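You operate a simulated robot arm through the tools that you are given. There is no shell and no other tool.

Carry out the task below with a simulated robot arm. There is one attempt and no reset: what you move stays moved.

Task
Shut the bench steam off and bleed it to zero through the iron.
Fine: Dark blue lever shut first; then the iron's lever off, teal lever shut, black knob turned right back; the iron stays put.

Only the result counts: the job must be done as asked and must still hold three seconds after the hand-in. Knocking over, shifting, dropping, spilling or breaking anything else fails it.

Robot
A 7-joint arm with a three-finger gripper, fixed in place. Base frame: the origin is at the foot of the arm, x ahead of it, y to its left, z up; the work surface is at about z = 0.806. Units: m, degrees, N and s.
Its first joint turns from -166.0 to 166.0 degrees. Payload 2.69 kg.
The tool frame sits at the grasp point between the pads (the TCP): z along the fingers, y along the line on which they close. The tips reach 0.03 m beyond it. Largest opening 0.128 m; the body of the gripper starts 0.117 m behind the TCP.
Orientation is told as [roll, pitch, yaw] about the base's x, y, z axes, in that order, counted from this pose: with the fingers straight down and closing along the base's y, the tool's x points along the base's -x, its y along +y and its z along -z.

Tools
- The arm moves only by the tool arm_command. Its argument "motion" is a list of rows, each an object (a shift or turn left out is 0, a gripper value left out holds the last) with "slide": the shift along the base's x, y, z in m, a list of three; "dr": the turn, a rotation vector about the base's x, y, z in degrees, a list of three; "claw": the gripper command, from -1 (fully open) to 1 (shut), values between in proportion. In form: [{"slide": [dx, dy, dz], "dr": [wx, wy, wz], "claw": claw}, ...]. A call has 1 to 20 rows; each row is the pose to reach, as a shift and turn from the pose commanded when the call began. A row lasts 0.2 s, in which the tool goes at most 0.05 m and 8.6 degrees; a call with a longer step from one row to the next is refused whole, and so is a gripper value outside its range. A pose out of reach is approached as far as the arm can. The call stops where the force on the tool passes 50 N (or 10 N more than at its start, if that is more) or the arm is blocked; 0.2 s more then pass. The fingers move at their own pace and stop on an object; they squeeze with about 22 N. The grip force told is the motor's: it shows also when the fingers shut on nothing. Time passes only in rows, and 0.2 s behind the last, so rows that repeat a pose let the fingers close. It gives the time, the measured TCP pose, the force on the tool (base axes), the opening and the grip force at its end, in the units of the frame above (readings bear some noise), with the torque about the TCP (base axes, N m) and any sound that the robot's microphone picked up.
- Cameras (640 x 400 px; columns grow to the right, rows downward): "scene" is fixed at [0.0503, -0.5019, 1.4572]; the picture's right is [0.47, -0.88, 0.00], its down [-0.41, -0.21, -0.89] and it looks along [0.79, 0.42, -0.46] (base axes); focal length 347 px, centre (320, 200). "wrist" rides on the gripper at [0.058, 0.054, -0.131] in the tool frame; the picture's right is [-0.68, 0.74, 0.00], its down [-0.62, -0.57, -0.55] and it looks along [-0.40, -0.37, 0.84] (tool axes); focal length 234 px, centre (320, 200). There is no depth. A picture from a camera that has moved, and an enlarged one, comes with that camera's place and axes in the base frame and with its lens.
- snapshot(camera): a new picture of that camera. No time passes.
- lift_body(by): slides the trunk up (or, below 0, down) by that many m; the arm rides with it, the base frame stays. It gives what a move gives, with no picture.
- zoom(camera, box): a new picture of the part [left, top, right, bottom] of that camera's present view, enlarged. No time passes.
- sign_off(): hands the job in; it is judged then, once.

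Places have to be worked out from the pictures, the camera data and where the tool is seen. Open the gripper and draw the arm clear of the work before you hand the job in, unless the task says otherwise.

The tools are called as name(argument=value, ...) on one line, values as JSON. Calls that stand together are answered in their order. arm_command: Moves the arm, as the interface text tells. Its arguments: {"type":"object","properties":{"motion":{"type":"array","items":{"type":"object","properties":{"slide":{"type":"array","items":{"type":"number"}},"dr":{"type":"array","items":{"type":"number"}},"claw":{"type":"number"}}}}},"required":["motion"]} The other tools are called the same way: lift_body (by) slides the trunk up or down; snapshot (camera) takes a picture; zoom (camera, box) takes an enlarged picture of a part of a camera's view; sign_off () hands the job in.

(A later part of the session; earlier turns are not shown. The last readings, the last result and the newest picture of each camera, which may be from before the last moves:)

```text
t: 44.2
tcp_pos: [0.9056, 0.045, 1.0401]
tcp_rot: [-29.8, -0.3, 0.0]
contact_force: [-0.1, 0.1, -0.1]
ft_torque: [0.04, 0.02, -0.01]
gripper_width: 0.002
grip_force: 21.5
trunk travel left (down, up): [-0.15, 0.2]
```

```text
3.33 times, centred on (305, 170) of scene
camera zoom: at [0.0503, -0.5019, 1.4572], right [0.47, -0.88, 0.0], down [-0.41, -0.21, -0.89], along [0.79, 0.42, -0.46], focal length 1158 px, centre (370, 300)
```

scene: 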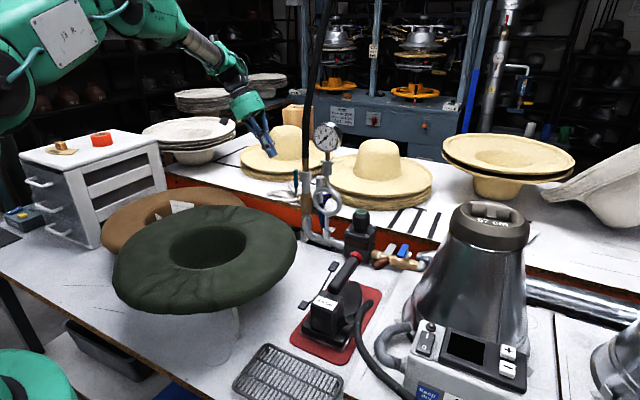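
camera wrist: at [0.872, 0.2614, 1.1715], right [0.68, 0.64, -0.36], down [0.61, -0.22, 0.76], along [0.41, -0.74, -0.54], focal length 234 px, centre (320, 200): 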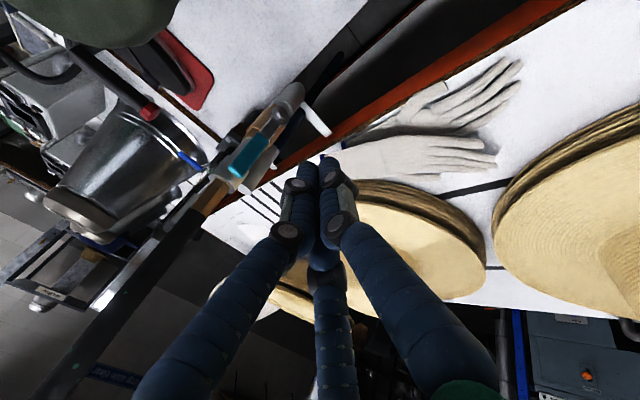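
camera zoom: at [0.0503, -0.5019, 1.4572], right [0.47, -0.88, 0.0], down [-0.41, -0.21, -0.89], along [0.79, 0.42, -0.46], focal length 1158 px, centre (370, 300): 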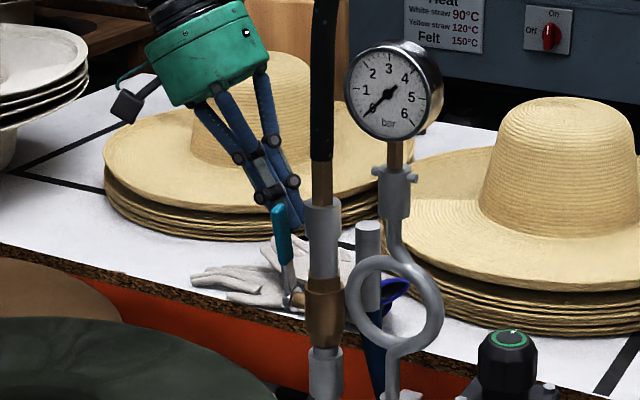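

The teal lever yields toward the robot with almost no force. I keep pushing along its arc, to about 60°.

arm_command(motion=[{"slide": [-0.012, 0, 0]}, {"slide": [-0.024, 0, -0.001]}, {"slide": [-0.036, 0, -0.003]}, {"slide": [-0.047, 0, -0.005]}, {"slide": [-0.055, 0, -0.008]}, {"slide": [-0.062, 0, -0.014]}, {"slide": [-0.068, 0, -0.021]}])

zoom(camera="wrist", box=[190, 70, 400, 250])

zoom(camera="scene", box=[260, 110, 350, 230])

```text
t: 45.8
tcp_pos: [0.8353, 0.043, 1.019]
tcp_rot: [-29.8, -0.4, 0.1]
contact_force: [1.1, -0.5, 0.5]
ft_torque: [0.02, 0.0, 0.01]
gripper_width: 0.0021
grip_force: 22.5
trunk travel left (down, up): [-0.15, 0.2]
```

```text
2.22 times, centred on (295, 160) of wrist
camera zoom: at [0.7768, 0.1544, 1.1054], right [0.68, 0.64, -0.36], down [0.61, -0.22, 0.76], along [0.41, -0.74, -0.54], focal length 520 px, centre (376, 289)
```

zoom: 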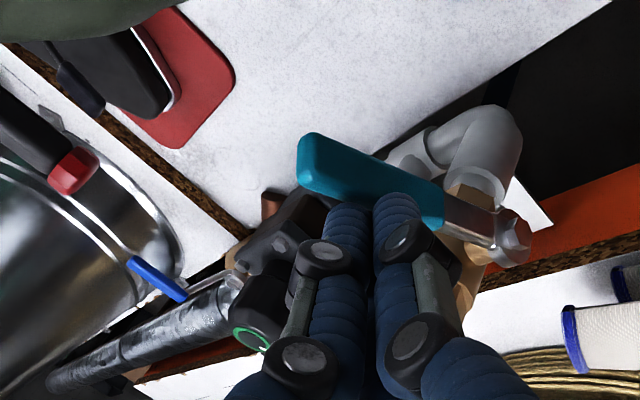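

```text
3.33 times, centred on (305, 170) of scene
camera zoom: at [0.0503, -0.5019, 1.4572], right [0.47, -0.88, 0.0], down [-0.41, -0.21, -0.89], along [0.79, 0.42, -0.46], focal length 1158 px, centre (370, 300)
```

zoom: 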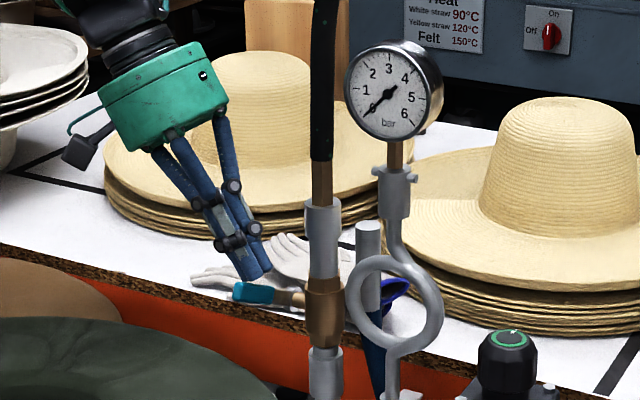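

The teal lever is past 60° with only about 1 N. I now carry on downward over the arc to bring it level.

arm_command(motion=[{"slide": [-0.006, 0, -0.008]}, {"slide": [-0.011, 0, -0.016]}, {"slide": [-0.015, 0, -0.024]}, {"slide": [-0.018, 0, -0.032]}])

zoom(camera="wrist", box=[190, 70, 400, 250])

zoom(camera="scene", box=[260, 110, 350, 230])

```text
t: 46.8
tcp_pos: [0.818, 0.0436, 0.9875]
tcp_rot: [-29.6, -0.3, 0.0]
contact_force: [0.4, 2.9, -0.3]
ft_torque: [0.25, -0.09, -0.01]
gripper_width: 0.0022
grip_force: 31.4
trunk travel left (down, up): [-0.15, 0.2]
```

```text
2.22 times, centred on (295, 160) of wrist
camera zoom: at [0.7589, 0.1541, 1.0741], right [0.68, 0.64, -0.36], down [0.61, -0.22, 0.76], along [0.41, -0.74, -0.54], focal length 520 px, centre (376, 289)
```

zoom: 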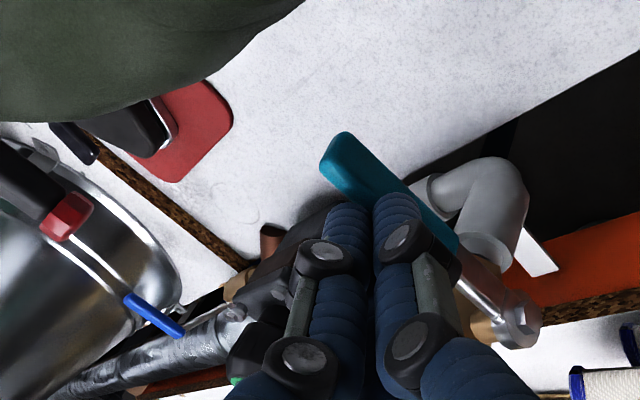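

```text
3.33 times, centred on (305, 170) of scene
camera zoom: at [0.0503, -0.5019, 1.4572], right [0.47, -0.88, 0.0], down [-0.41, -0.21, -0.89], along [0.79, 0.42, -0.46], focal length 1158 px, centre (370, 300)
```

zoom: 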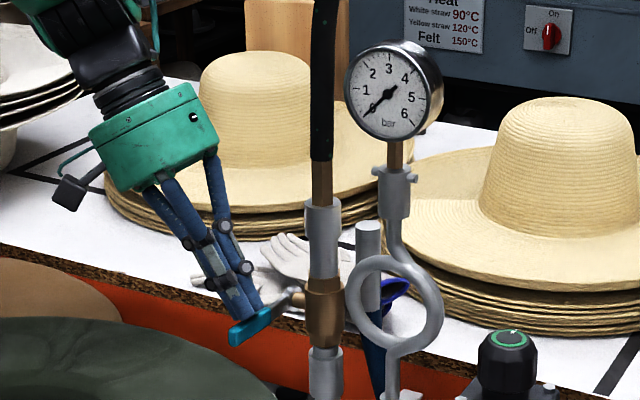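

The teal lever measures about 85°. I press a few more millimetres to bring it to its stop.

arm_command(motion=[{"slide": [-0.001, 0, -0.004]}, {"slide": [-0.002, 0, -0.008]}, {"slide": [-0.002, 0, -0.011]}])

zoom(camera="wrist", box=[190, 70, 400, 250])

zoom(camera="scene", box=[260, 110, 350, 230])

```text
t: 47.6
tcp_pos: [0.8165, 0.0437, 0.9811]
tcp_rot: [-29.8, -0.6, 0.0]
contact_force: [-0.5, -3.2, 26.6]
ft_torque: [-0.32, 0.13, -0.03]
gripper_width: 0.0019
grip_force: 31.7
trunk travel left (down, up): [-0.15, 0.2]
```

```text
2.22 times, centred on (295, 160) of wrist
camera zoom: at [0.7574, 0.1546, 1.0665], right [0.68, 0.64, -0.36], down [0.61, -0.22, 0.76], along [0.41, -0.74, -0.54], focal length 520 px, centre (376, 289)
```

zoom: 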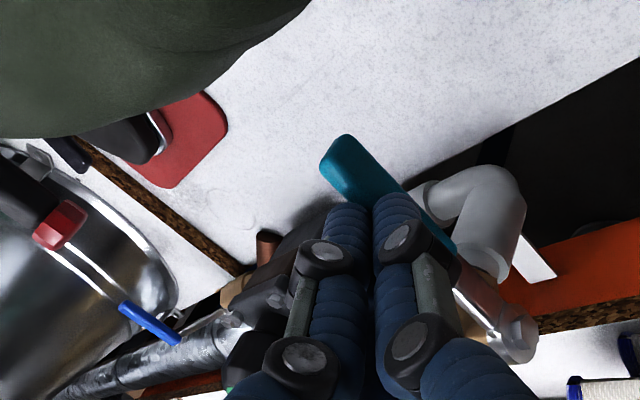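

```text
3.33 times, centred on (305, 170) of scene
camera zoom: at [0.0503, -0.5019, 1.4572], right [0.47, -0.88, 0.0], down [-0.41, -0.21, -0.89], along [0.79, 0.42, -0.46], focal length 1158 px, centre (370, 300)
```

zoom: 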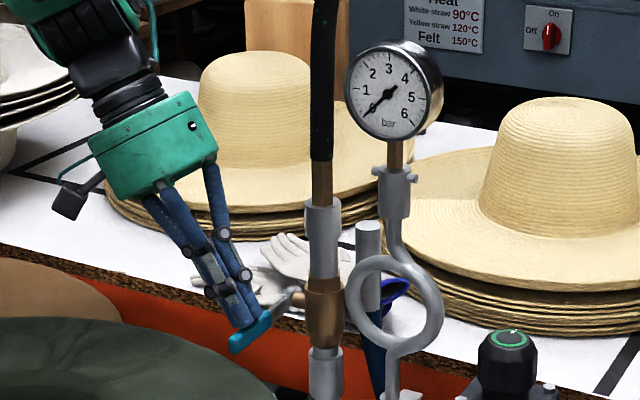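

The lever is hard on its stop (27 N up) and level: teal shut. I lift off, and back out to the left and toward the robot, undoing the tilt.

arm_command(motion=[{"slide": [0, 0.0, 0.02]}, {"slide": [0, 0.01, 0.05]}, {"slide": [-0.01, 0.04, 0.085]}, {"slide": [-0.04, 0.07, 0.115]}, {"slide": [-0.075, 0.09, 0.145], "dr": [7.5, 0, 0]}, {"slide": [-0.11, 0.1, 0.175], "dr": [15, 0, 0]}, {"slide": [-0.14, 0.1, 0.2], "dr": [22.5, 0, 0]}, {"slide": [-0.165, 0.1, 0.22], "dr": [30, 0, 0]}])

zoom(camera="scene", box=[270, 110, 400, 270])

snapshot(camera="scene")

```text
refused: row 4 steps farther than a row can; nothing moved
```

```text
2.50 times, centred on (335, 190) of scene
camera zoom: at [0.0503, -0.5019, 1.4572], right [0.47, -0.88, 0.0], down [-0.41, -0.21, -0.89], along [0.79, 0.42, -0.46], focal length 868 px, centre (282, 225)
```

zoom: 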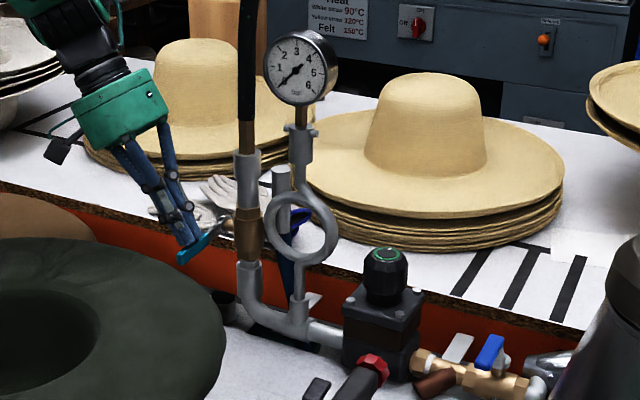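

```text
taken
```

scene: 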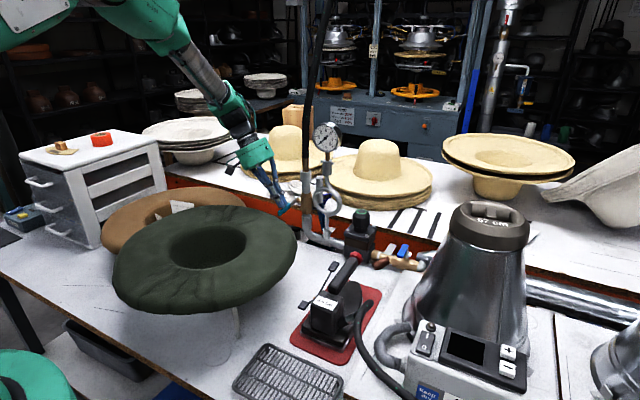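

One step was a little too long and the call was refused. I repeat the withdrawal with shorter steps.

arm_command(motion=[{"slide": [0, 0.0, 0.02]}, {"slide": [0, 0.01, 0.05]}, {"slide": [-0.005, 0.03, 0.08]}, {"slide": [-0.025, 0.055, 0.105]}, {"slide": [-0.05, 0.08, 0.13]}, {"slide": [-0.08, 0.09, 0.155], "dr": [7.5, 0, 0]}, {"slide": [-0.11, 0.1, 0.175], "dr": [15, 0, 0]}, {"slide": [-0.14, 0.1, 0.2], "dr": [22.5, 0, 0]}, {"slide": [-0.165, 0.1, 0.22], "dr": [29.8, 0, 0]}])

zoom(camera="scene", box=[270, 110, 400, 270])

zoom(camera="scene", box=[270, 160, 350, 230])

```text
t: 49.6
tcp_pos: [0.6534, 0.1455, 1.1992]
tcp_rot: [0.2, -0.4, -0.1]
contact_force: [0.0, 0.8, 0.5]
ft_torque: [-0.06, -0.01, -0.01]
gripper_width: 0.0022
grip_force: 31.3
trunk travel left (down, up): [-0.15, 0.2]
```

```text
2.50 times, centred on (335, 190) of scene
camera zoom: at [0.0503, -0.5019, 1.4572], right [0.47, -0.88, 0.0], down [-0.41, -0.21, -0.89], along [0.79, 0.42, -0.46], focal length 868 px, centre (282, 225)
```

zoom: 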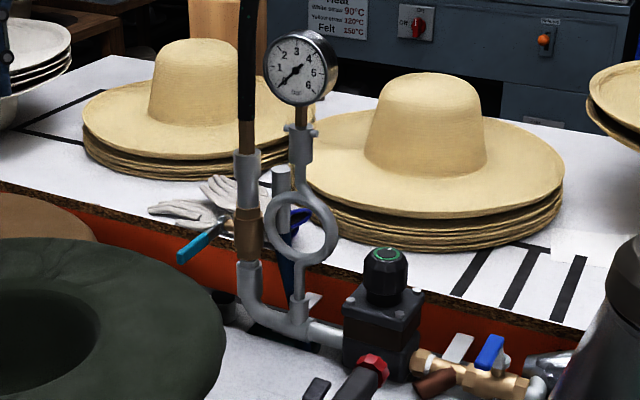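

```text
5.71 times, centred on (310, 195) of scene
camera zoom: at [0.0503, -0.5019, 1.4572], right [0.47, -0.88, 0.0], down [-0.41, -0.21, -0.89], along [0.79, 0.42, -0.46], focal length 1985 px, centre (377, 229)
```

zoom: 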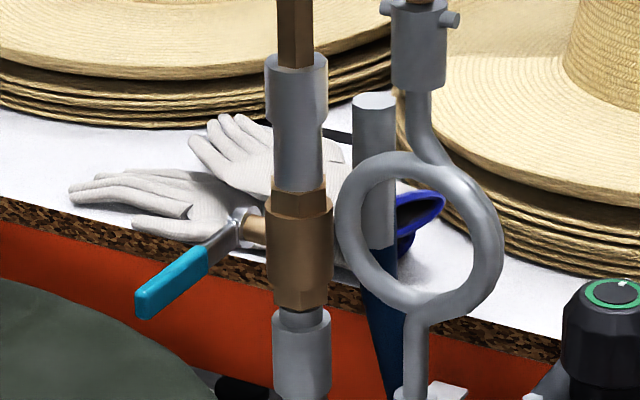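

Teal stands crosswise and stays there. Next the black knob: I look closely at its markings.

zoom(camera="scene", box=[340, 200, 390, 265])

zoom(camera="scene", box=[350, 203, 375, 225])

```text
6.15 times, centred on (365, 232) of scene
camera zoom: at [0.0503, -0.5019, 1.4572], right [0.47, -0.88, 0.0], down [-0.41, -0.21, -0.89], along [0.79, 0.42, -0.46], focal length 2138 px, centre (43, 0)
```

zoom: 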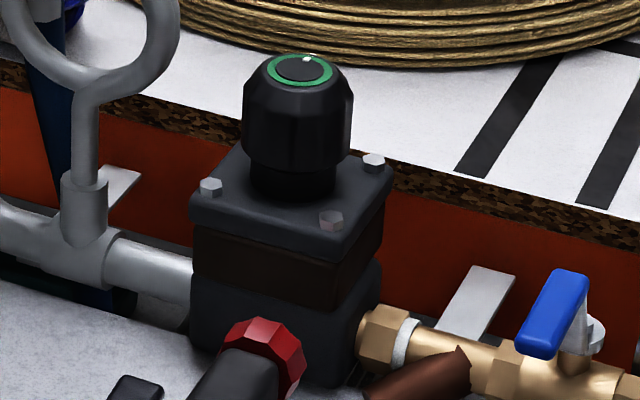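

```text
16.00 times, centred on (362, 214) of scene
camera zoom: at [0.0503, -0.5019, 1.4572], right [0.47, -0.88, 0.0], down [-0.41, -0.21, -0.89], along [0.79, 0.42, -0.46], focal length 5559 px, centre (-360, -24)
```

zoom: 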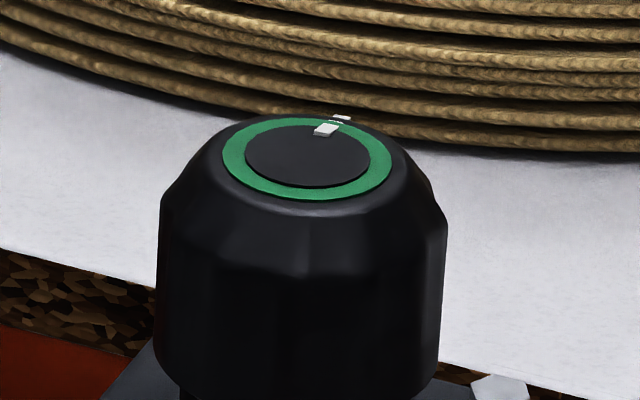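

The knob centre triangulates to about (0.891,-0.194), top z≈0.960, about 5 cm across; its white mark points away from the robot. I swing back to the right at height, turning the tool through +90° and on to about +160° in free space to learn how far the wrist can turn for the counter-clockwise stroke.

arm_command(motion=[{"slide": [0.0, -0.036, 0], "dr": [0, 0, 8.2], "claw": 1}, {"slide": [0.0, -0.072, 0], "dr": [0, 0, 16.4]}, {"slide": [0.0, -0.108, 0], "dr": [0, 0, 24.6]}, {"slide": [0.0, -0.144, 0], "dr": [0, 0, 32.8]}, {"slide": [0.0, -0.18, 0], "dr": [0, 0, 41]}, {"slide": [0.0, -0.216, 0], "dr": [0, 0, 49.2]}, {"slide": [0.0, -0.252, 0], "dr": [0, 0, 57.4]}, {"slide": [0.01, -0.288, 0], "dr": [0, 0, 65.6]}, {"slide": [0.02, -0.324, 0], "dr": [0, 0, 73.8]}, {"slide": [0.03, -0.36, 0], "dr": [0, 0, 82]}, {"slide": [0.046, -0.395, 0], "dr": [0, 0, 90]}, {"slide": [0.046, -0.395, 0], "dr": [0, 0, 98]}, {"slide": [0.046, -0.395, 0], "dr": [0, 0, 106]}, {"slide": [0.046, -0.395, 0], "dr": [0, 0, 114]}, {"slide": [0.046, -0.395, 0], "dr": [0, 0, 122]}, {"slide": [0.046, -0.395, 0], "dr": [0, 0, 130]}, {"slide": [0.046, -0.395, 0], "dr": [0, 0, 138]}, {"slide": [0.046, -0.395, 0], "dr": [0, 0, 146]}, {"slide": [0.046, -0.395, 0], "dr": [0, 0, 154]}, {"slide": [0.046, -0.395, 0], "dr": [0, 0, 162]}])

snapshot(camera="scene")

```text
t: 53.8
tcp_pos: [0.7033, -0.2156, 1.1891]
tcp_rot: [2.6, 0.0, 157.5]
contact_force: [3.2, -2.2, 6.0]
ft_torque: [0.27, 0.4, -0.01]
gripper_width: 0.0023
grip_force: 31.9
out of reach, approached as far as the arm can: row 19, 20
trunk travel left (down, up): [-0.15, 0.2]
```

```text
taken
```

scene: 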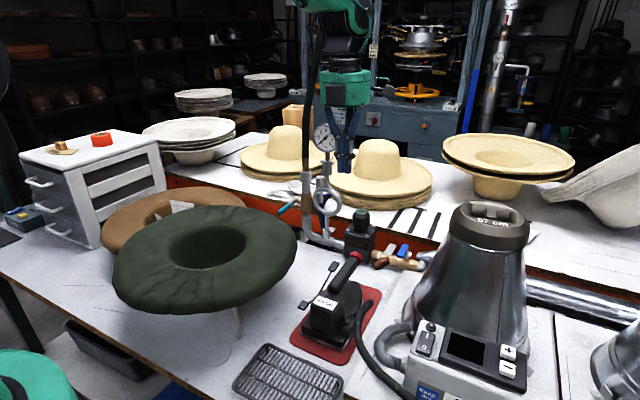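

The wrist stops at about +150° there. A longer stroke should be possible from about -170° to -85°, which also keeps the palm's boxes away from the gauge, so I unwind the wrist the other way in free space.

arm_command(motion=[{"dr": [0, 0, -8.5]}, {"dr": [0, 0, -17]}, {"dr": [0, 0, -25.5]}, {"dr": [0, 0, -34]}, {"dr": [0, 0, -42.5]}, {"dr": [0, 0, -51]}, {"dr": [0, 0, -59.5]}, {"dr": [0, 0, -68]}, {"dr": [0, 0, -76.5]}, {"dr": [0, 0, -85]}, {"dr": [0, 0, -93.5]}, {"dr": [0, 0, -102]}, {"dr": [0, 0, -110.5]}, {"dr": [0, 0, -119]}, {"dr": [0, 0, -127.5]}, {"dr": [0, 0, -136]}, {"dr": [0, 0, -144.5]}, {"dr": [0, 0, -153]}, {"dr": [0, 0, -161.5]}, {"dr": [0, 0, -170]}])

arm_command(motion=[{"dr": [0, 0, -8]}, {"dr": [0, 0, -16]}, {"dr": [0, 0, -24]}, {"dr": [0, 0, -32]}, {"dr": [0, 0, -40]}, {"dr": [0, 0, -48]}, {"dr": [0, 0, -56]}, {"dr": [0, 0, -64]}, {"dr": [0, 0, -72]}, {"dr": [0, 0, -80]}, {"dr": [0, 0, -88]}, {"dr": [0, 0, -96]}, {"dr": [0, 0, -104]}, {"dr": [0, 0, -112]}, {"dr": [0, 0, -120]}, {"dr": [0, 0, -128]}, {"dr": [0, 0, -136]}, {"dr": [0, 0, -144]}, {"dr": [0, 0, -152]}])

snapshot(camera="scene")

snapshot(camera="wrist")

```text
t: 58.0
tcp_pos: [0.7054, -0.2152, 1.1906]
tcp_rot: [2.6, 0.1, -12.7]
contact_force: [0.2, -0.9, -0.4]
ft_torque: [-0.04, 0.0, -0.02]
gripper_width: 0.0021
grip_force: 31.1
trunk travel left (down, up): [-0.15, 0.2]
```

```text
t: 62.0
tcp_pos: [0.7042, -0.2141, 1.1902]
tcp_rot: [2.6, 0.1, -164.8]
contact_force: [0.0, 0.3, 0.5]
ft_torque: [-0.05, 0.0, 0.01]
gripper_width: 0.0024
grip_force: 31.5
trunk travel left (down, up): [-0.15, 0.2]
```

```text
taken
```

scene: 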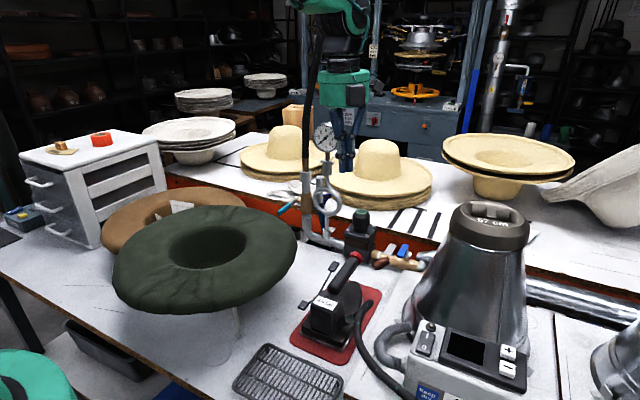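

```text
taken
camera wrist: at [0.774, -0.2467, 1.3226], right [-0.46, -0.89, 0.03], down [-0.75, 0.41, 0.52], along [-0.48, 0.22, -0.85], focal length 234 px, centre (320, 200)
```

wrist: 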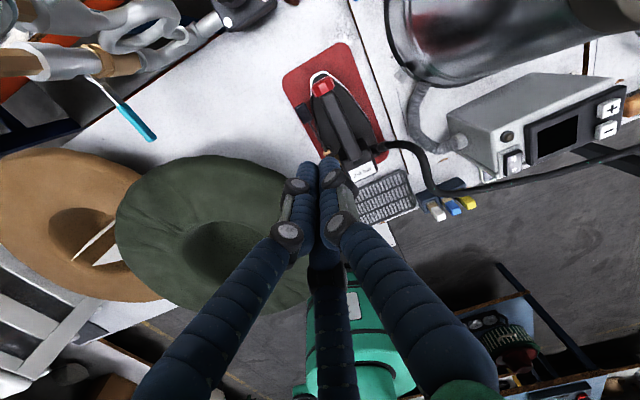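

The wrist reaches -165°. I level the tool, open the fingers to about 7.5 cm, and move toward the knob in stages, watching the clearance to the gauge.

arm_command(motion=[{"slide": [0.02, 0.003, -0.01], "dr": [-2.6, 0, 0], "claw": -0.17}, {"slide": [0.06, 0.006, -0.03], "dr": [-2.6, 0, 0], "claw": -0.17}, {"slide": [0.1, 0.01, -0.05], "dr": [-2.6, 0, 0], "claw": -0.17}, {"slide": [0.135, 0.013, -0.075], "dr": [-2.6, 0, 0], "claw": -0.17}, {"slide": [0.16, 0.015, -0.1], "dr": [-2.6, 0, 0], "claw": -0.17}])

zoom(camera="scene", box=[280, 60, 440, 260])

snapshot(camera="wrist")

```text
t: 63.2
tcp_pos: [0.8644, -0.201, 1.0892]
tcp_rot: [5.2, -0.6, -164.7]
contact_force: [-0.1, 0.4, -0.1]
ft_torque: [0.0, -0.01, -0.03]
gripper_width: 0.0745
grip_force: 0.1
trunk travel left (down, up): [-0.15, 0.2]
```

```text
2.00 times, centred on (360, 160) of scene
camera zoom: at [0.0503, -0.5019, 1.4572], right [0.47, -0.88, 0.0], down [-0.41, -0.21, -0.89], along [0.79, 0.42, -0.46], focal length 695 px, centre (240, 280)
```

zoom: 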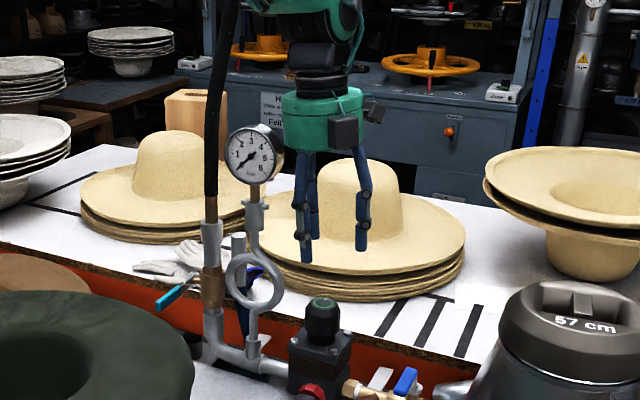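

```text
taken
camera wrist: at [0.9336, -0.2263, 1.2233], right [-0.46, -0.89, 0.07], down [-0.75, 0.43, 0.5], along [-0.48, 0.17, -0.86], focal length 234 px, centre (320, 200)
```

wrist: 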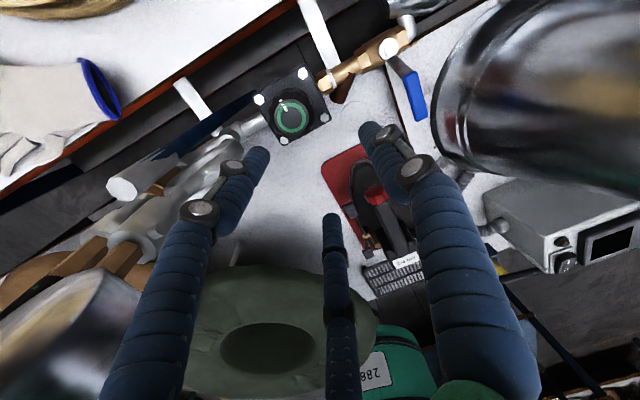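

The knob's centre checks at about (0.893,-0.195). I level the tool properly (the tilt had gone the other way), centre over the knob and come down to about 4 cm above it.

arm_command(motion=[{"slide": [0.01, 0.001, 0], "dr": [2.6, 0.4, 0]}, {"slide": [0.02, 0.002, -0.01], "dr": [5.2, 0.77, 0]}, {"slide": [0.028, 0.003, -0.035], "dr": [5.2, 0.77, 0]}, {"slide": [0.028, 0.003, -0.06], "dr": [5.2, 0.77, 0]}])

zoom(camera="scene", box=[280, 60, 440, 260])

snapshot(camera="wrist")

```text
t: 64.2
tcp_pos: [0.8941, -0.1973, 1.0293]
tcp_rot: [0.0, 0.1, -164.8]
contact_force: [-0.8, 0.3, -0.3]
ft_torque: [0.02, -0.01, 0.02]
gripper_width: 0.0748
grip_force: 0.0
trunk travel left (down, up): [-0.15, 0.2]
```

```text
2.00 times, centred on (360, 160) of scene
camera zoom: at [0.0503, -0.5019, 1.4572], right [0.47, -0.88, 0.0], down [-0.41, -0.21, -0.89], along [0.79, 0.42, -0.46], focal length 695 px, centre (240, 280)
```

zoom: 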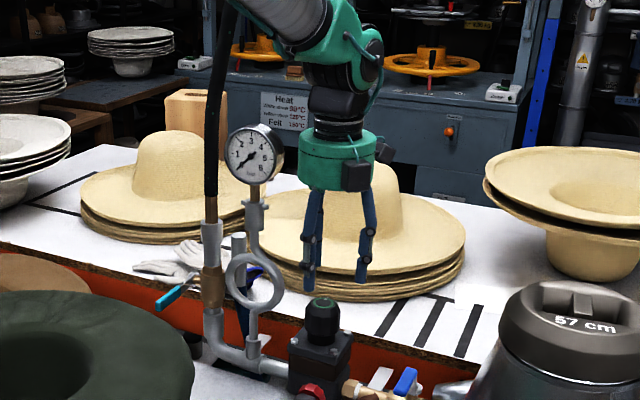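

```text
taken
camera wrist: at [0.9647, -0.2345, 1.1608], right [-0.46, -0.89, 0.0], down [-0.74, 0.38, 0.55], along [-0.49, 0.25, -0.84], focal length 234 px, centre (320, 200)
```

wrist: 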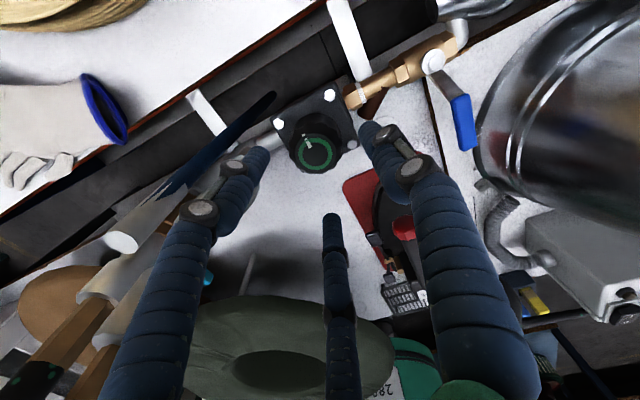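

The knob is centred between the three tips and the palm is clear of the gauge. I lower to grip height (tips about 1.5 cm above the flange).

arm_command(motion=[{"slide": [0.001, 0.0, -0.03]}, {"slide": [0.001, 0.0, -0.055]}, {"slide": [0.001, 0.0, -0.068]}, {"slide": [0.001, 0.0, -0.075]}])

zoom(camera="scene", box=[310, 110, 420, 260])

snapshot(camera="wrist")

```text
t: 65.2
tcp_pos: [0.8954, -0.1975, 0.9546]
tcp_rot: [-0.1, 0.1, -164.6]
contact_force: [0.3, -0.5, 0.3]
ft_torque: [0.01, 0.02, -0.02]
gripper_width: 0.0745
grip_force: 0.1
trunk travel left (down, up): [-0.15, 0.2]
```

```text
2.67 times, centred on (365, 185) of scene
camera zoom: at [0.0503, -0.5019, 1.4572], right [0.47, -0.88, 0.0], down [-0.41, -0.21, -0.89], along [0.79, 0.42, -0.46], focal length 926 px, centre (200, 240)
```

zoom: 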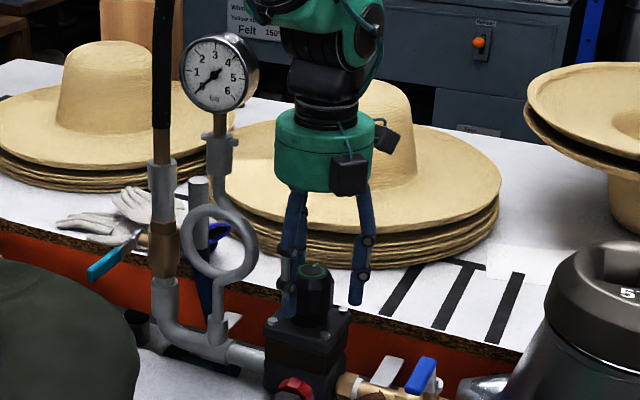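

```text
taken
camera wrist: at [0.9647, -0.2344, 1.0856], right [-0.46, -0.89, 0.0], down [-0.74, 0.38, 0.55], along [-0.49, 0.25, -0.84], focal length 234 px, centre (320, 200)
```

wrist: 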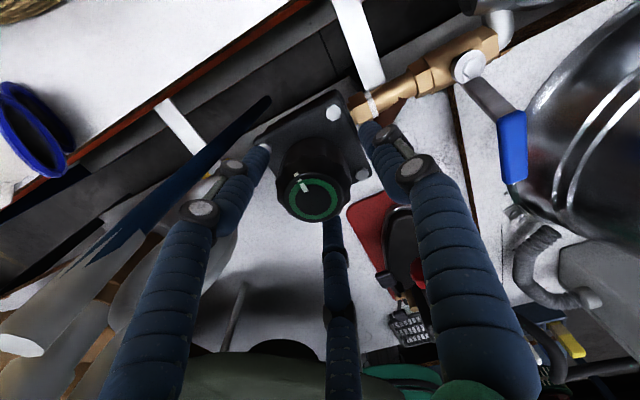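

The knob's top is exactly at the grasp point, with no contact. I close the fingers on it.

arm_command(motion=[{"claw": 0.2}, {"claw": 1}, {"claw": 1}, {"claw": 1}])

zoom(camera="wrist", box=[220, 80, 420, 260])

zoom(camera="scene", box=[310, 110, 420, 260])

```text
t: 66.2
tcp_pos: [0.8953, -0.1946, 0.9559]
tcp_rot: [0.0, 0.1, -164.7]
contact_force: [12.5, 11.3, 0.8]
ft_torque: [0.47, -0.4, -0.05]
gripper_width: 0.0553
grip_force: 22.1
trunk travel left (down, up): [-0.15, 0.2]
```

```text
2.22 times, centred on (320, 170) of wrist
camera zoom: at [0.9656, -0.2335, 1.0856], right [-0.46, -0.89, 0.0], down [-0.74, 0.38, 0.55], along [-0.49, 0.25, -0.84], focal length 520 px, centre (320, 267)
```

zoom: 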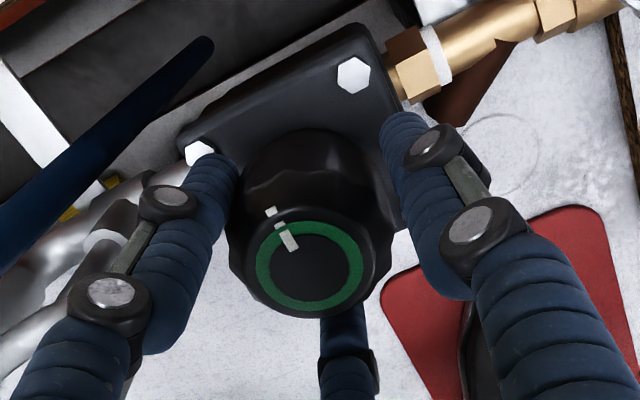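

```text
2.67 times, centred on (365, 185) of scene
camera zoom: at [0.0503, -0.5019, 1.4572], right [0.47, -0.88, 0.0], down [-0.41, -0.21, -0.89], along [0.79, 0.42, -0.46], focal length 926 px, centre (200, 240)
```

zoom: 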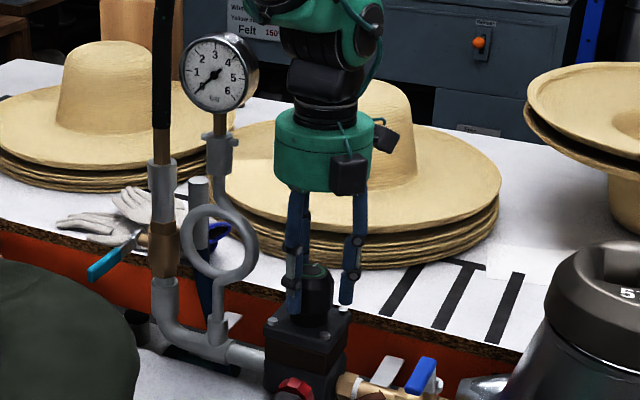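

The grip holds (22 N, 5.5 cm), but there's about 17 N sideways because I am a few millimetres off-centre. I release, shift by that, and re-grip.

arm_command(motion=[{"claw": -0.1}, {"slide": [0.004, 0.003, 0], "claw": -0.1}, {"slide": [0.004, 0.003, 0], "claw": 0.1}, {"slide": [0.004, 0.003, 0], "claw": 1}, {"slide": [0.004, 0.003, 0], "claw": 1}])

zoom(camera="wrist", box=[220, 80, 420, 260])

```text
t: 67.4
tcp_pos: [0.8947, -0.1926, 0.9541]
tcp_rot: [-0.3, -0.2, -164.8]
contact_force: [-36.8, 12.8, 5.4]
ft_torque: [0.55, 1.57, -0.01]
gripper_width: 0.0518
grip_force: 44.9
trunk travel left (down, up): [-0.15, 0.2]
```

```text
2.22 times, centred on (320, 170) of wrist
camera zoom: at [0.9654, -0.23, 1.0841], right [-0.46, -0.89, 0.0], down [-0.74, 0.38, 0.55], along [-0.49, 0.25, -0.83], focal length 520 px, centre (320, 267)
```

zoom: 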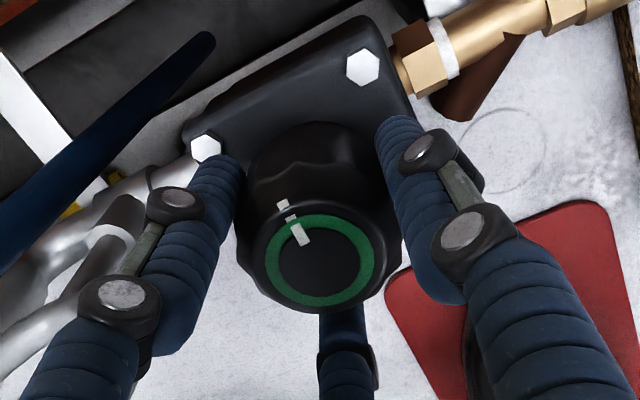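

Now it's off the other way (-37 N in x), so the centre lies about 1 mm from my first x and a little further in +y. I release, correct and grip again.

arm_command(motion=[{"claw": -0.1}, {"slide": [-0.003, 0.002, 0], "claw": -0.1}, {"slide": [-0.003, 0.002, 0], "claw": 0.1}, {"slide": [-0.003, 0.002, 0], "claw": 1}, {"slide": [-0.003, 0.002, 0], "claw": 1}])

zoom(camera="wrist", box=[220, 80, 420, 260])

```text
t: 68.6
tcp_pos: [0.8955, -0.1928, 0.9551]
tcp_rot: [-0.1, 0.1, -164.8]
contact_force: [-10.9, -0.9, 6.3]
ft_torque: [0.04, 0.57, 0.0]
gripper_width: 0.0515
grip_force: 45.5
trunk travel left (down, up): [-0.15, 0.2]
```

```text
2.22 times, centred on (320, 170) of wrist
camera zoom: at [0.9646, -0.2296, 1.0854], right [-0.46, -0.89, 0.0], down [-0.74, 0.38, 0.55], along [-0.49, 0.25, -0.84], focal length 520 px, centre (320, 267)
```

zoom: 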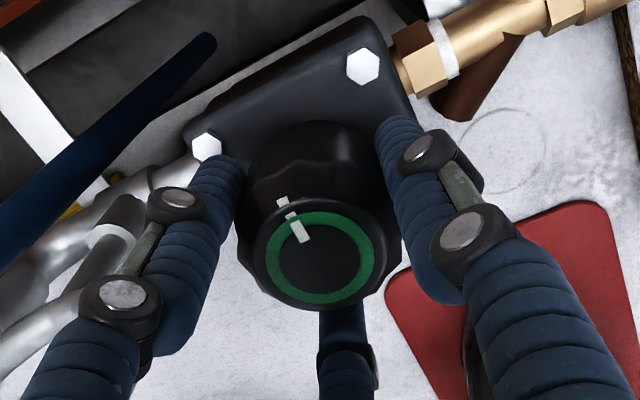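

The grip is now even (about 11 N sideways, all fingers bearing). I turn counter-clockwise about the vertical by 30° as a first check.

arm_command(motion=[{"dr": [0, 0, 6], "claw": 1}, {"dr": [0, 0, 12], "claw": 1}, {"dr": [0, 0, 18], "claw": 1}, {"dr": [0, 0, 24], "claw": 1}, {"dr": [0, 0, 30], "claw": 1}])

zoom(camera="wrist", box=[220, 80, 420, 260])

zoom(camera="scene", box=[310, 60, 420, 260])

```text
t: 69.8
tcp_pos: [0.8939, -0.1926, 0.9545]
tcp_rot: [-0.1, 0.0, -134.7]
contact_force: [-19.1, -0.4, 7.2]
ft_torque: [-0.05, 0.57, 0.01]
gripper_width: 0.0516
grip_force: 45.1
trunk travel left (down, up): [-0.15, 0.2]
```

```text
2.22 times, centred on (320, 170) of wrist
camera zoom: at [0.9735, -0.1893, 1.0854], right [0.05, -1.0, 0.0], down [-0.83, -0.04, 0.55], along [-0.55, -0.03, -0.84], focal length 520 px, centre (320, 267)
```

zoom: 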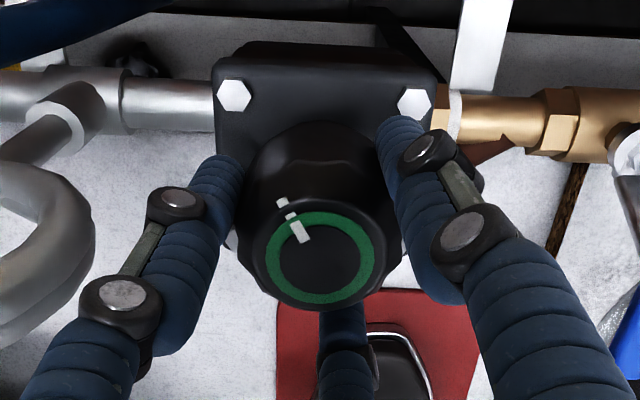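

```text
2.00 times, centred on (365, 160) of scene
camera zoom: at [0.0503, -0.5019, 1.4572], right [0.47, -0.88, 0.0], down [-0.41, -0.21, -0.89], along [0.79, 0.42, -0.46], focal length 695 px, centre (230, 280)
```

zoom: 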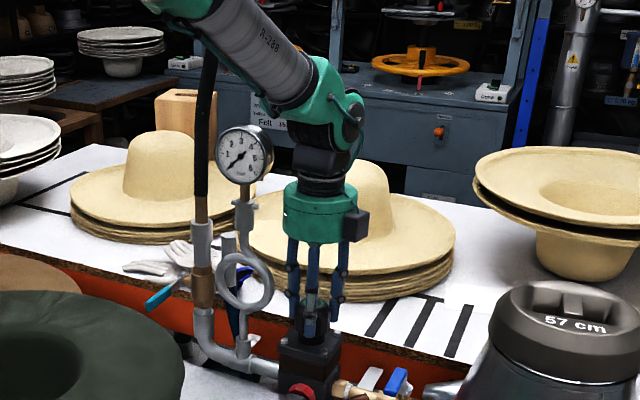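

The knob turns with the gripper (the white mark follows), with practically no resistance. I continue the stroke another 46°, easing the small side load.

arm_command(motion=[{"slide": [-0.001, 0, 0], "dr": [0, 0, 8], "claw": 1}, {"slide": [-0.0015, 0, 0], "dr": [0, 0, 16], "claw": 1}, {"slide": [-0.002, 0, 0], "dr": [0, 0, 24], "claw": 1}, {"slide": [-0.002, 0, 0], "dr": [0, 0, 32], "claw": 1}, {"slide": [-0.002, 0, 0], "dr": [0, 0, 40], "claw": 1}, {"slide": [-0.002, 0, 0], "dr": [0, 0, 46], "claw": 1}])

zoom(camera="wrist", box=[220, 80, 420, 260])

zoom(camera="scene", box=[310, 60, 420, 260])

```text
t: 71.2
tcp_pos: [0.8945, -0.1928, 0.9554]
tcp_rot: [0.0, 0.0, -88.6]
contact_force: [12.1, 5.6, -6.3]
ft_torque: [0.22, -0.93, 0.0]
gripper_width: 0.0514
grip_force: 44.9
trunk travel left (down, up): [-0.15, 0.2]
```

```text
2.22 times, centred on (320, 170) of wrist
camera zoom: at [0.9463, -0.1335, 1.0855], right [0.75, -0.66, 0.0], down [-0.55, -0.63, 0.55], along [-0.36, -0.41, -0.84], focal length 520 px, centre (320, 267)
```

zoom: 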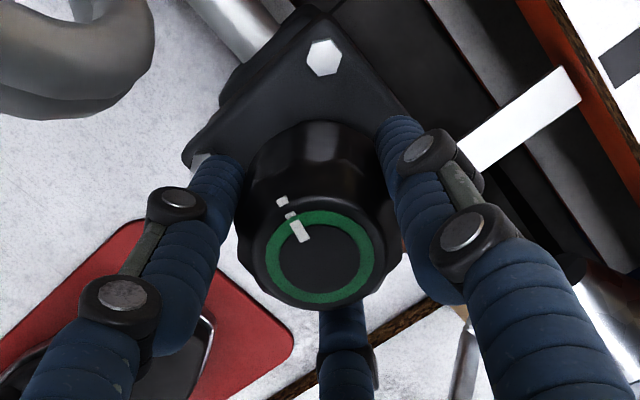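

```text
2.00 times, centred on (365, 160) of scene
camera zoom: at [0.0503, -0.5019, 1.4572], right [0.47, -0.88, 0.0], down [-0.41, -0.21, -0.89], along [0.79, 0.42, -0.46], focal length 695 px, centre (230, 280)
```

zoom: 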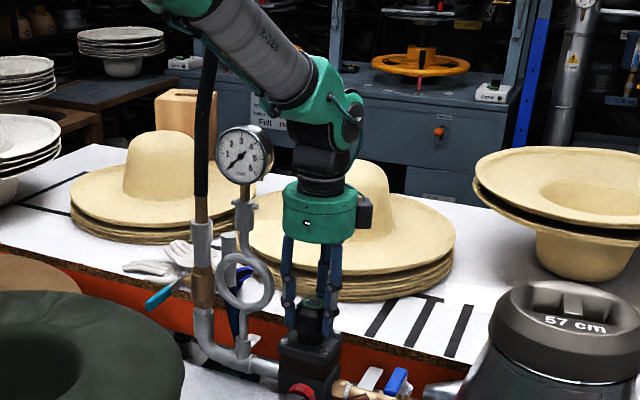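

76° done and no stop yet. I release, lift clear, close the fingers and wind back to -165°, then lower and grip again for the next stroke.

arm_command(motion=[{"claw": -0.02}, {"claw": -0.02}, {"slide": [0, 0, 0.04], "claw": -0.02}, {"slide": [0, 0, 0.075], "dr": [0, 0, -4], "claw": 0.6}, {"slide": [0, 0, 0.075], "dr": [0, 0, -12.5], "claw": 0.6}, {"slide": [0, 0, 0.075], "dr": [0, 0, -21], "claw": 0.6}, {"slide": [0, 0, 0.075], "dr": [0, 0, -29.5], "claw": 0.6}, {"slide": [0, 0, 0.075], "dr": [0, 0, -38], "claw": 0.6}, {"slide": [0, 0, 0.075], "dr": [0, 0, -46.5], "claw": 0.6}, {"slide": [0, 0, 0.075], "dr": [0, 0, -55], "claw": 0.6}, {"slide": [0, 0, 0.075], "dr": [0, 0, -63.5], "claw": 0.6}, {"slide": [0.001, 0, 0.075], "dr": [0, 0, -72], "claw": 0.6}, {"slide": [0.001, 0, 0.075], "dr": [0, 0, -76.4], "claw": -0.15}, {"slide": [0.001, 0, 0.075], "dr": [0, 0, -76.4], "claw": -0.15}])

snapshot(camera="wrist")

```text
t: 74.2
tcp_pos: [0.8956, -0.1926, 1.0291]
tcp_rot: [-0.1, 0.0, -165.1]
contact_force: [0.8, 0.8, 0.0]
ft_torque: [0.0, 0.0, 0.0]
gripper_width: 0.0737
grip_force: 0.1
trunk travel left (down, up): [-0.15, 0.2]
```

```text
taken
camera wrist: at [0.9646, -0.2304, 1.1602], right [-0.47, -0.89, 0.0], down [-0.74, 0.39, 0.55], along [-0.49, 0.26, -0.84], focal length 234 px, centre (320, 200)
```

wrist: 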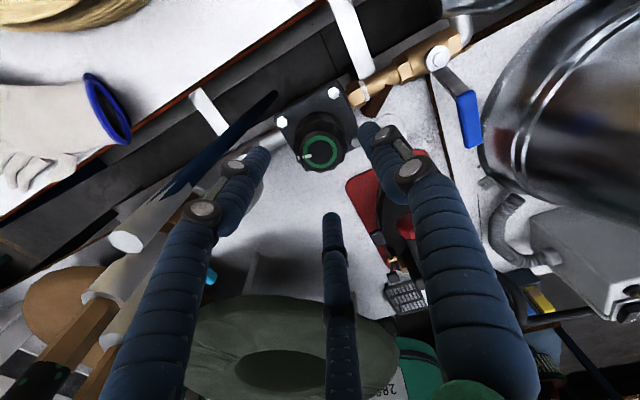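

The knob's mark has visibly moved round counter-clockwise. I lower, grip and turn the next stroke of 76°.

arm_command(motion=[{"slide": [0, 0, -0.03]}, {"slide": [0, 0, -0.058]}, {"slide": [0, 0, -0.074]}, {"slide": [0, 0, -0.074], "claw": 0.1}, {"slide": [0, 0, -0.074], "claw": 1}, {"slide": [0, 0, -0.074], "claw": 1}, {"slide": [0, 0, -0.074], "claw": 1}, {"slide": [0, 0, -0.074], "dr": [0, 0, 6], "claw": 1}, {"slide": [0, 0, -0.074], "dr": [0, 0, 13], "claw": 1}, {"slide": [0, 0, -0.074], "dr": [0, 0, 20], "claw": 1}, {"slide": [-0.0005, 0, -0.074], "dr": [0, 0, 28], "claw": 1}, {"slide": [-0.001, 0, -0.074], "dr": [0, 0, 36], "claw": 1}, {"slide": [-0.001, 0, -0.074], "dr": [0, 0, 44], "claw": 1}, {"slide": [-0.001, 0, -0.074], "dr": [0, 0, 52], "claw": 1}, {"slide": [-0.001, 0, -0.074], "dr": [0, 0, 60], "claw": 1}, {"slide": [-0.001, 0, -0.074], "dr": [0, 0, 68], "claw": 1}, {"slide": [-0.001, 0, -0.074], "dr": [0, 0, 76], "claw": 1}])

zoom(camera="wrist", box=[220, 80, 420, 260])

zoom(camera="scene", box=[310, 60, 420, 260])

```text
t: 77.8
tcp_pos: [0.8937, -0.1915, 0.9555]
tcp_rot: [-0.1, 0.0, -89.0]
contact_force: [13.8, 3.8, -3.7]
ft_torque: [0.21, -0.36, 0.01]
gripper_width: 0.0511
grip_force: 45.2
trunk travel left (down, up): [-0.15, 0.2]
```

```text
2.22 times, centred on (320, 170) of wrist
camera zoom: at [0.9468, -0.1337, 1.0862], right [0.75, -0.66, 0.0], down [-0.55, -0.63, 0.55], along [-0.37, -0.41, -0.84], focal length 520 px, centre (320, 267)
```

zoom: 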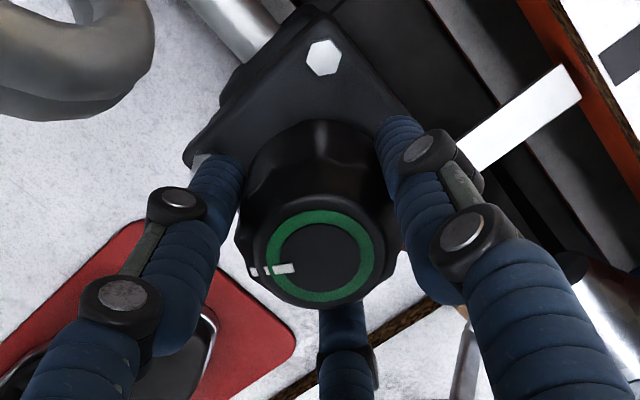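

```text
2.00 times, centred on (365, 160) of scene
camera zoom: at [0.0503, -0.5019, 1.4572], right [0.47, -0.88, 0.0], down [-0.41, -0.21, -0.89], along [0.79, 0.42, -0.46], focal length 695 px, centre (230, 280)
```

zoom: 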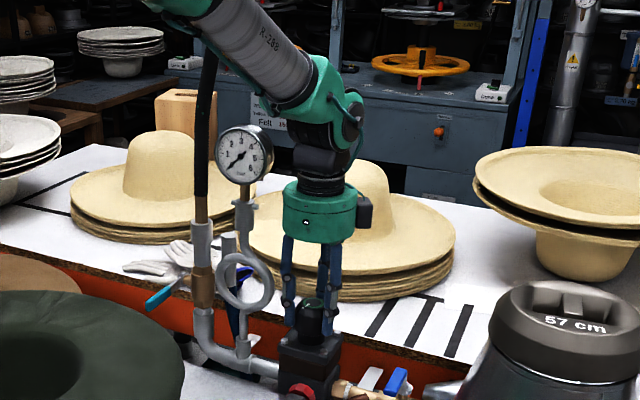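

About 150° turned in all, still free, the mark now pointing toward the robot's left. I release, wind back and repeat.

arm_command(motion=[{"claw": -0.02}, {"claw": -0.02}, {"slide": [0, 0, 0.04], "claw": -0.02}, {"slide": [0, 0, 0.075], "dr": [0, 0, -4], "claw": 0.6}, {"slide": [0, 0, 0.075], "dr": [0, 0, -12.5], "claw": 0.6}, {"slide": [0, 0, 0.075], "dr": [0, 0, -21], "claw": 0.6}, {"slide": [0, 0, 0.075], "dr": [0, 0, -29.5], "claw": 0.6}, {"slide": [0, 0, 0.075], "dr": [0, 0, -38], "claw": 0.6}, {"slide": [0, 0, 0.075], "dr": [0, 0, -46.5], "claw": 0.6}, {"slide": [0, 0, 0.075], "dr": [0, 0, -55], "claw": 0.6}, {"slide": [0, 0, 0.075], "dr": [0, 0, -63.5], "claw": 0.6}, {"slide": [0.001, 0, 0.075], "dr": [0, 0, -72], "claw": 0.6}, {"slide": [0.001, 0, 0.075], "dr": [0, 0, -76.2], "claw": -0.15}, {"slide": [0.001, 0, 0.075], "dr": [0, 0, -76.2], "claw": -0.15}])

snapshot(camera="wrist")

arm_command(motion=[{"slide": [0, 0, -0.03]}, {"slide": [0, 0, -0.058]}, {"slide": [0, 0, -0.074]}, {"slide": [0, 0, -0.074], "claw": 0.1}, {"slide": [0, 0, -0.074], "claw": 1}, {"slide": [0, 0, -0.074], "claw": 1}, {"slide": [0, 0, -0.074], "claw": 1}, {"slide": [0, 0, -0.074], "dr": [0, 0, 6], "claw": 1}, {"slide": [0, 0, -0.074], "dr": [0, 0, 13], "claw": 1}, {"slide": [0, 0, -0.074], "dr": [0, 0, 20], "claw": 1}, {"slide": [-0.0005, 0, -0.074], "dr": [0, 0, 28], "claw": 1}, {"slide": [-0.001, 0, -0.074], "dr": [0, 0, 36], "claw": 1}, {"slide": [-0.001, 0, -0.074], "dr": [0, 0, 44], "claw": 1}, {"slide": [-0.001, 0, -0.074], "dr": [0, 0, 52], "claw": 1}, {"slide": [-0.001, 0, -0.074], "dr": [0, 0, 60], "claw": 1}, {"slide": [-0.001, 0, -0.074], "dr": [0, 0, 68], "claw": 1}, {"slide": [-0.001, 0, -0.074], "dr": [0, 0, 76], "claw": 1}])

zoom(camera="wrist", box=[220, 80, 420, 260])

```text
t: 80.8
tcp_pos: [0.8941, -0.1927, 1.0302]
tcp_rot: [-0.1, -0.1, -165.4]
contact_force: [-0.2, -0.2, -1.3]
ft_torque: [0.0, 0.0, 0.0]
gripper_width: 0.0736
grip_force: 0.0
trunk travel left (down, up): [-0.15, 0.2]
```

```text
taken
camera wrist: at [0.9643, -0.2305, 1.161], right [-0.47, -0.88, 0.0], down [-0.74, 0.39, 0.55], along [-0.48, 0.26, -0.84], focal length 234 px, centre (320, 200)
```

wrist: 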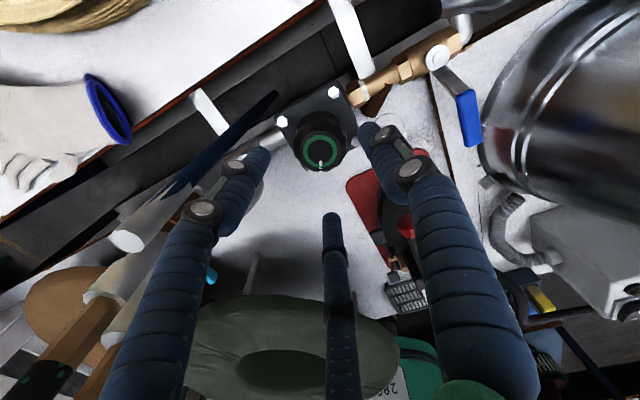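

```text
t: 84.4
tcp_pos: [0.895, -0.1923, 0.9571]
tcp_rot: [0.0, 0.0, -89.2]
contact_force: [14.8, -5.1, 5.2]
ft_torque: [-0.11, -0.48, -0.94]
gripper_width: 0.0515
grip_force: 44.7
trunk travel left (down, up): [-0.15, 0.2]
```

```text
2.22 times, centred on (320, 170) of wrist
camera zoom: at [0.947, -0.1339, 1.0877], right [0.75, -0.67, 0.0], down [-0.56, -0.62, 0.55], along [-0.36, -0.41, -0.84], focal length 520 px, centre (320, 267)
```

zoom: 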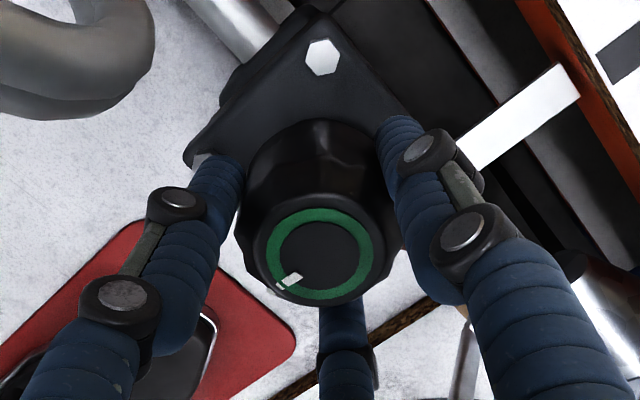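

This time the knob stopped part-way: the torque reads -0.94 N·m and the mark lagged behind the fingers, so it has come up against its end after about half a turn in total. I release and lift to check where the mark is.

arm_command(motion=[{"claw": -0.02}, {"claw": -0.02}, {"slide": [0, 0, 0.04], "claw": -0.02}, {"slide": [0, 0, 0.075], "claw": 0.6}])

snapshot(camera="wrist")

zoom(camera="scene", box=[340, 190, 390, 265])

```text
t: 85.4
tcp_pos: [0.8928, -0.1886, 1.0293]
tcp_rot: [0.0, 0.1, -89.2]
contact_force: [0.5, 0.5, 0.6]
ft_torque: [0.0, -0.05, -0.03]
gripper_width: 0.026
grip_force: 0.0
trunk travel left (down, up): [-0.15, 0.2]
```

```text
taken
camera wrist: at [0.946, -0.1314, 1.1605], right [0.74, -0.67, 0.0], down [-0.56, -0.62, 0.55], along [-0.37, -0.41, -0.84], focal length 234 px, centre (320, 200)
```

wrist: 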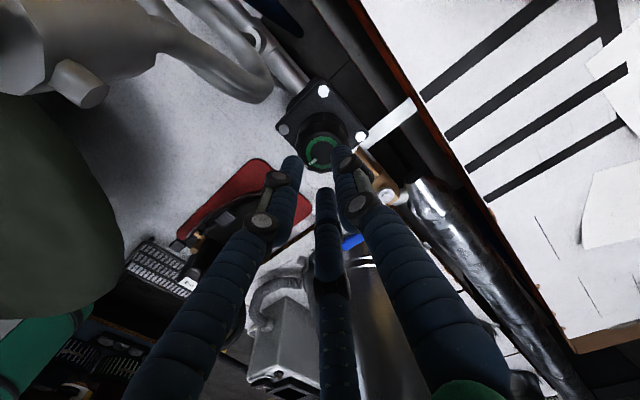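

```text
5.33 times, centred on (365, 228) of scene
camera zoom: at [0.0503, -0.5019, 1.4572], right [0.47, -0.88, 0.0], down [-0.41, -0.21, -0.89], along [0.79, 0.42, -0.46], focal length 1853 px, centre (80, 53)
```

zoom: 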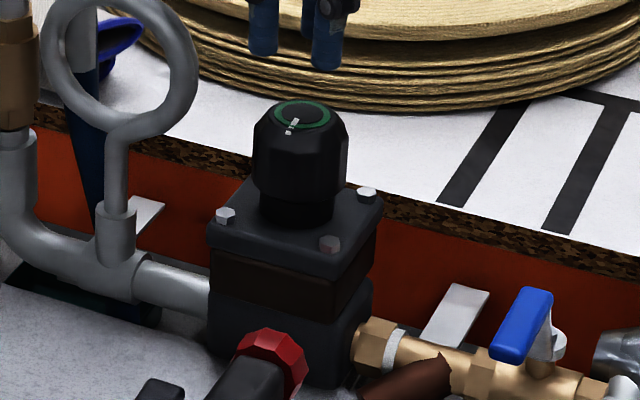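

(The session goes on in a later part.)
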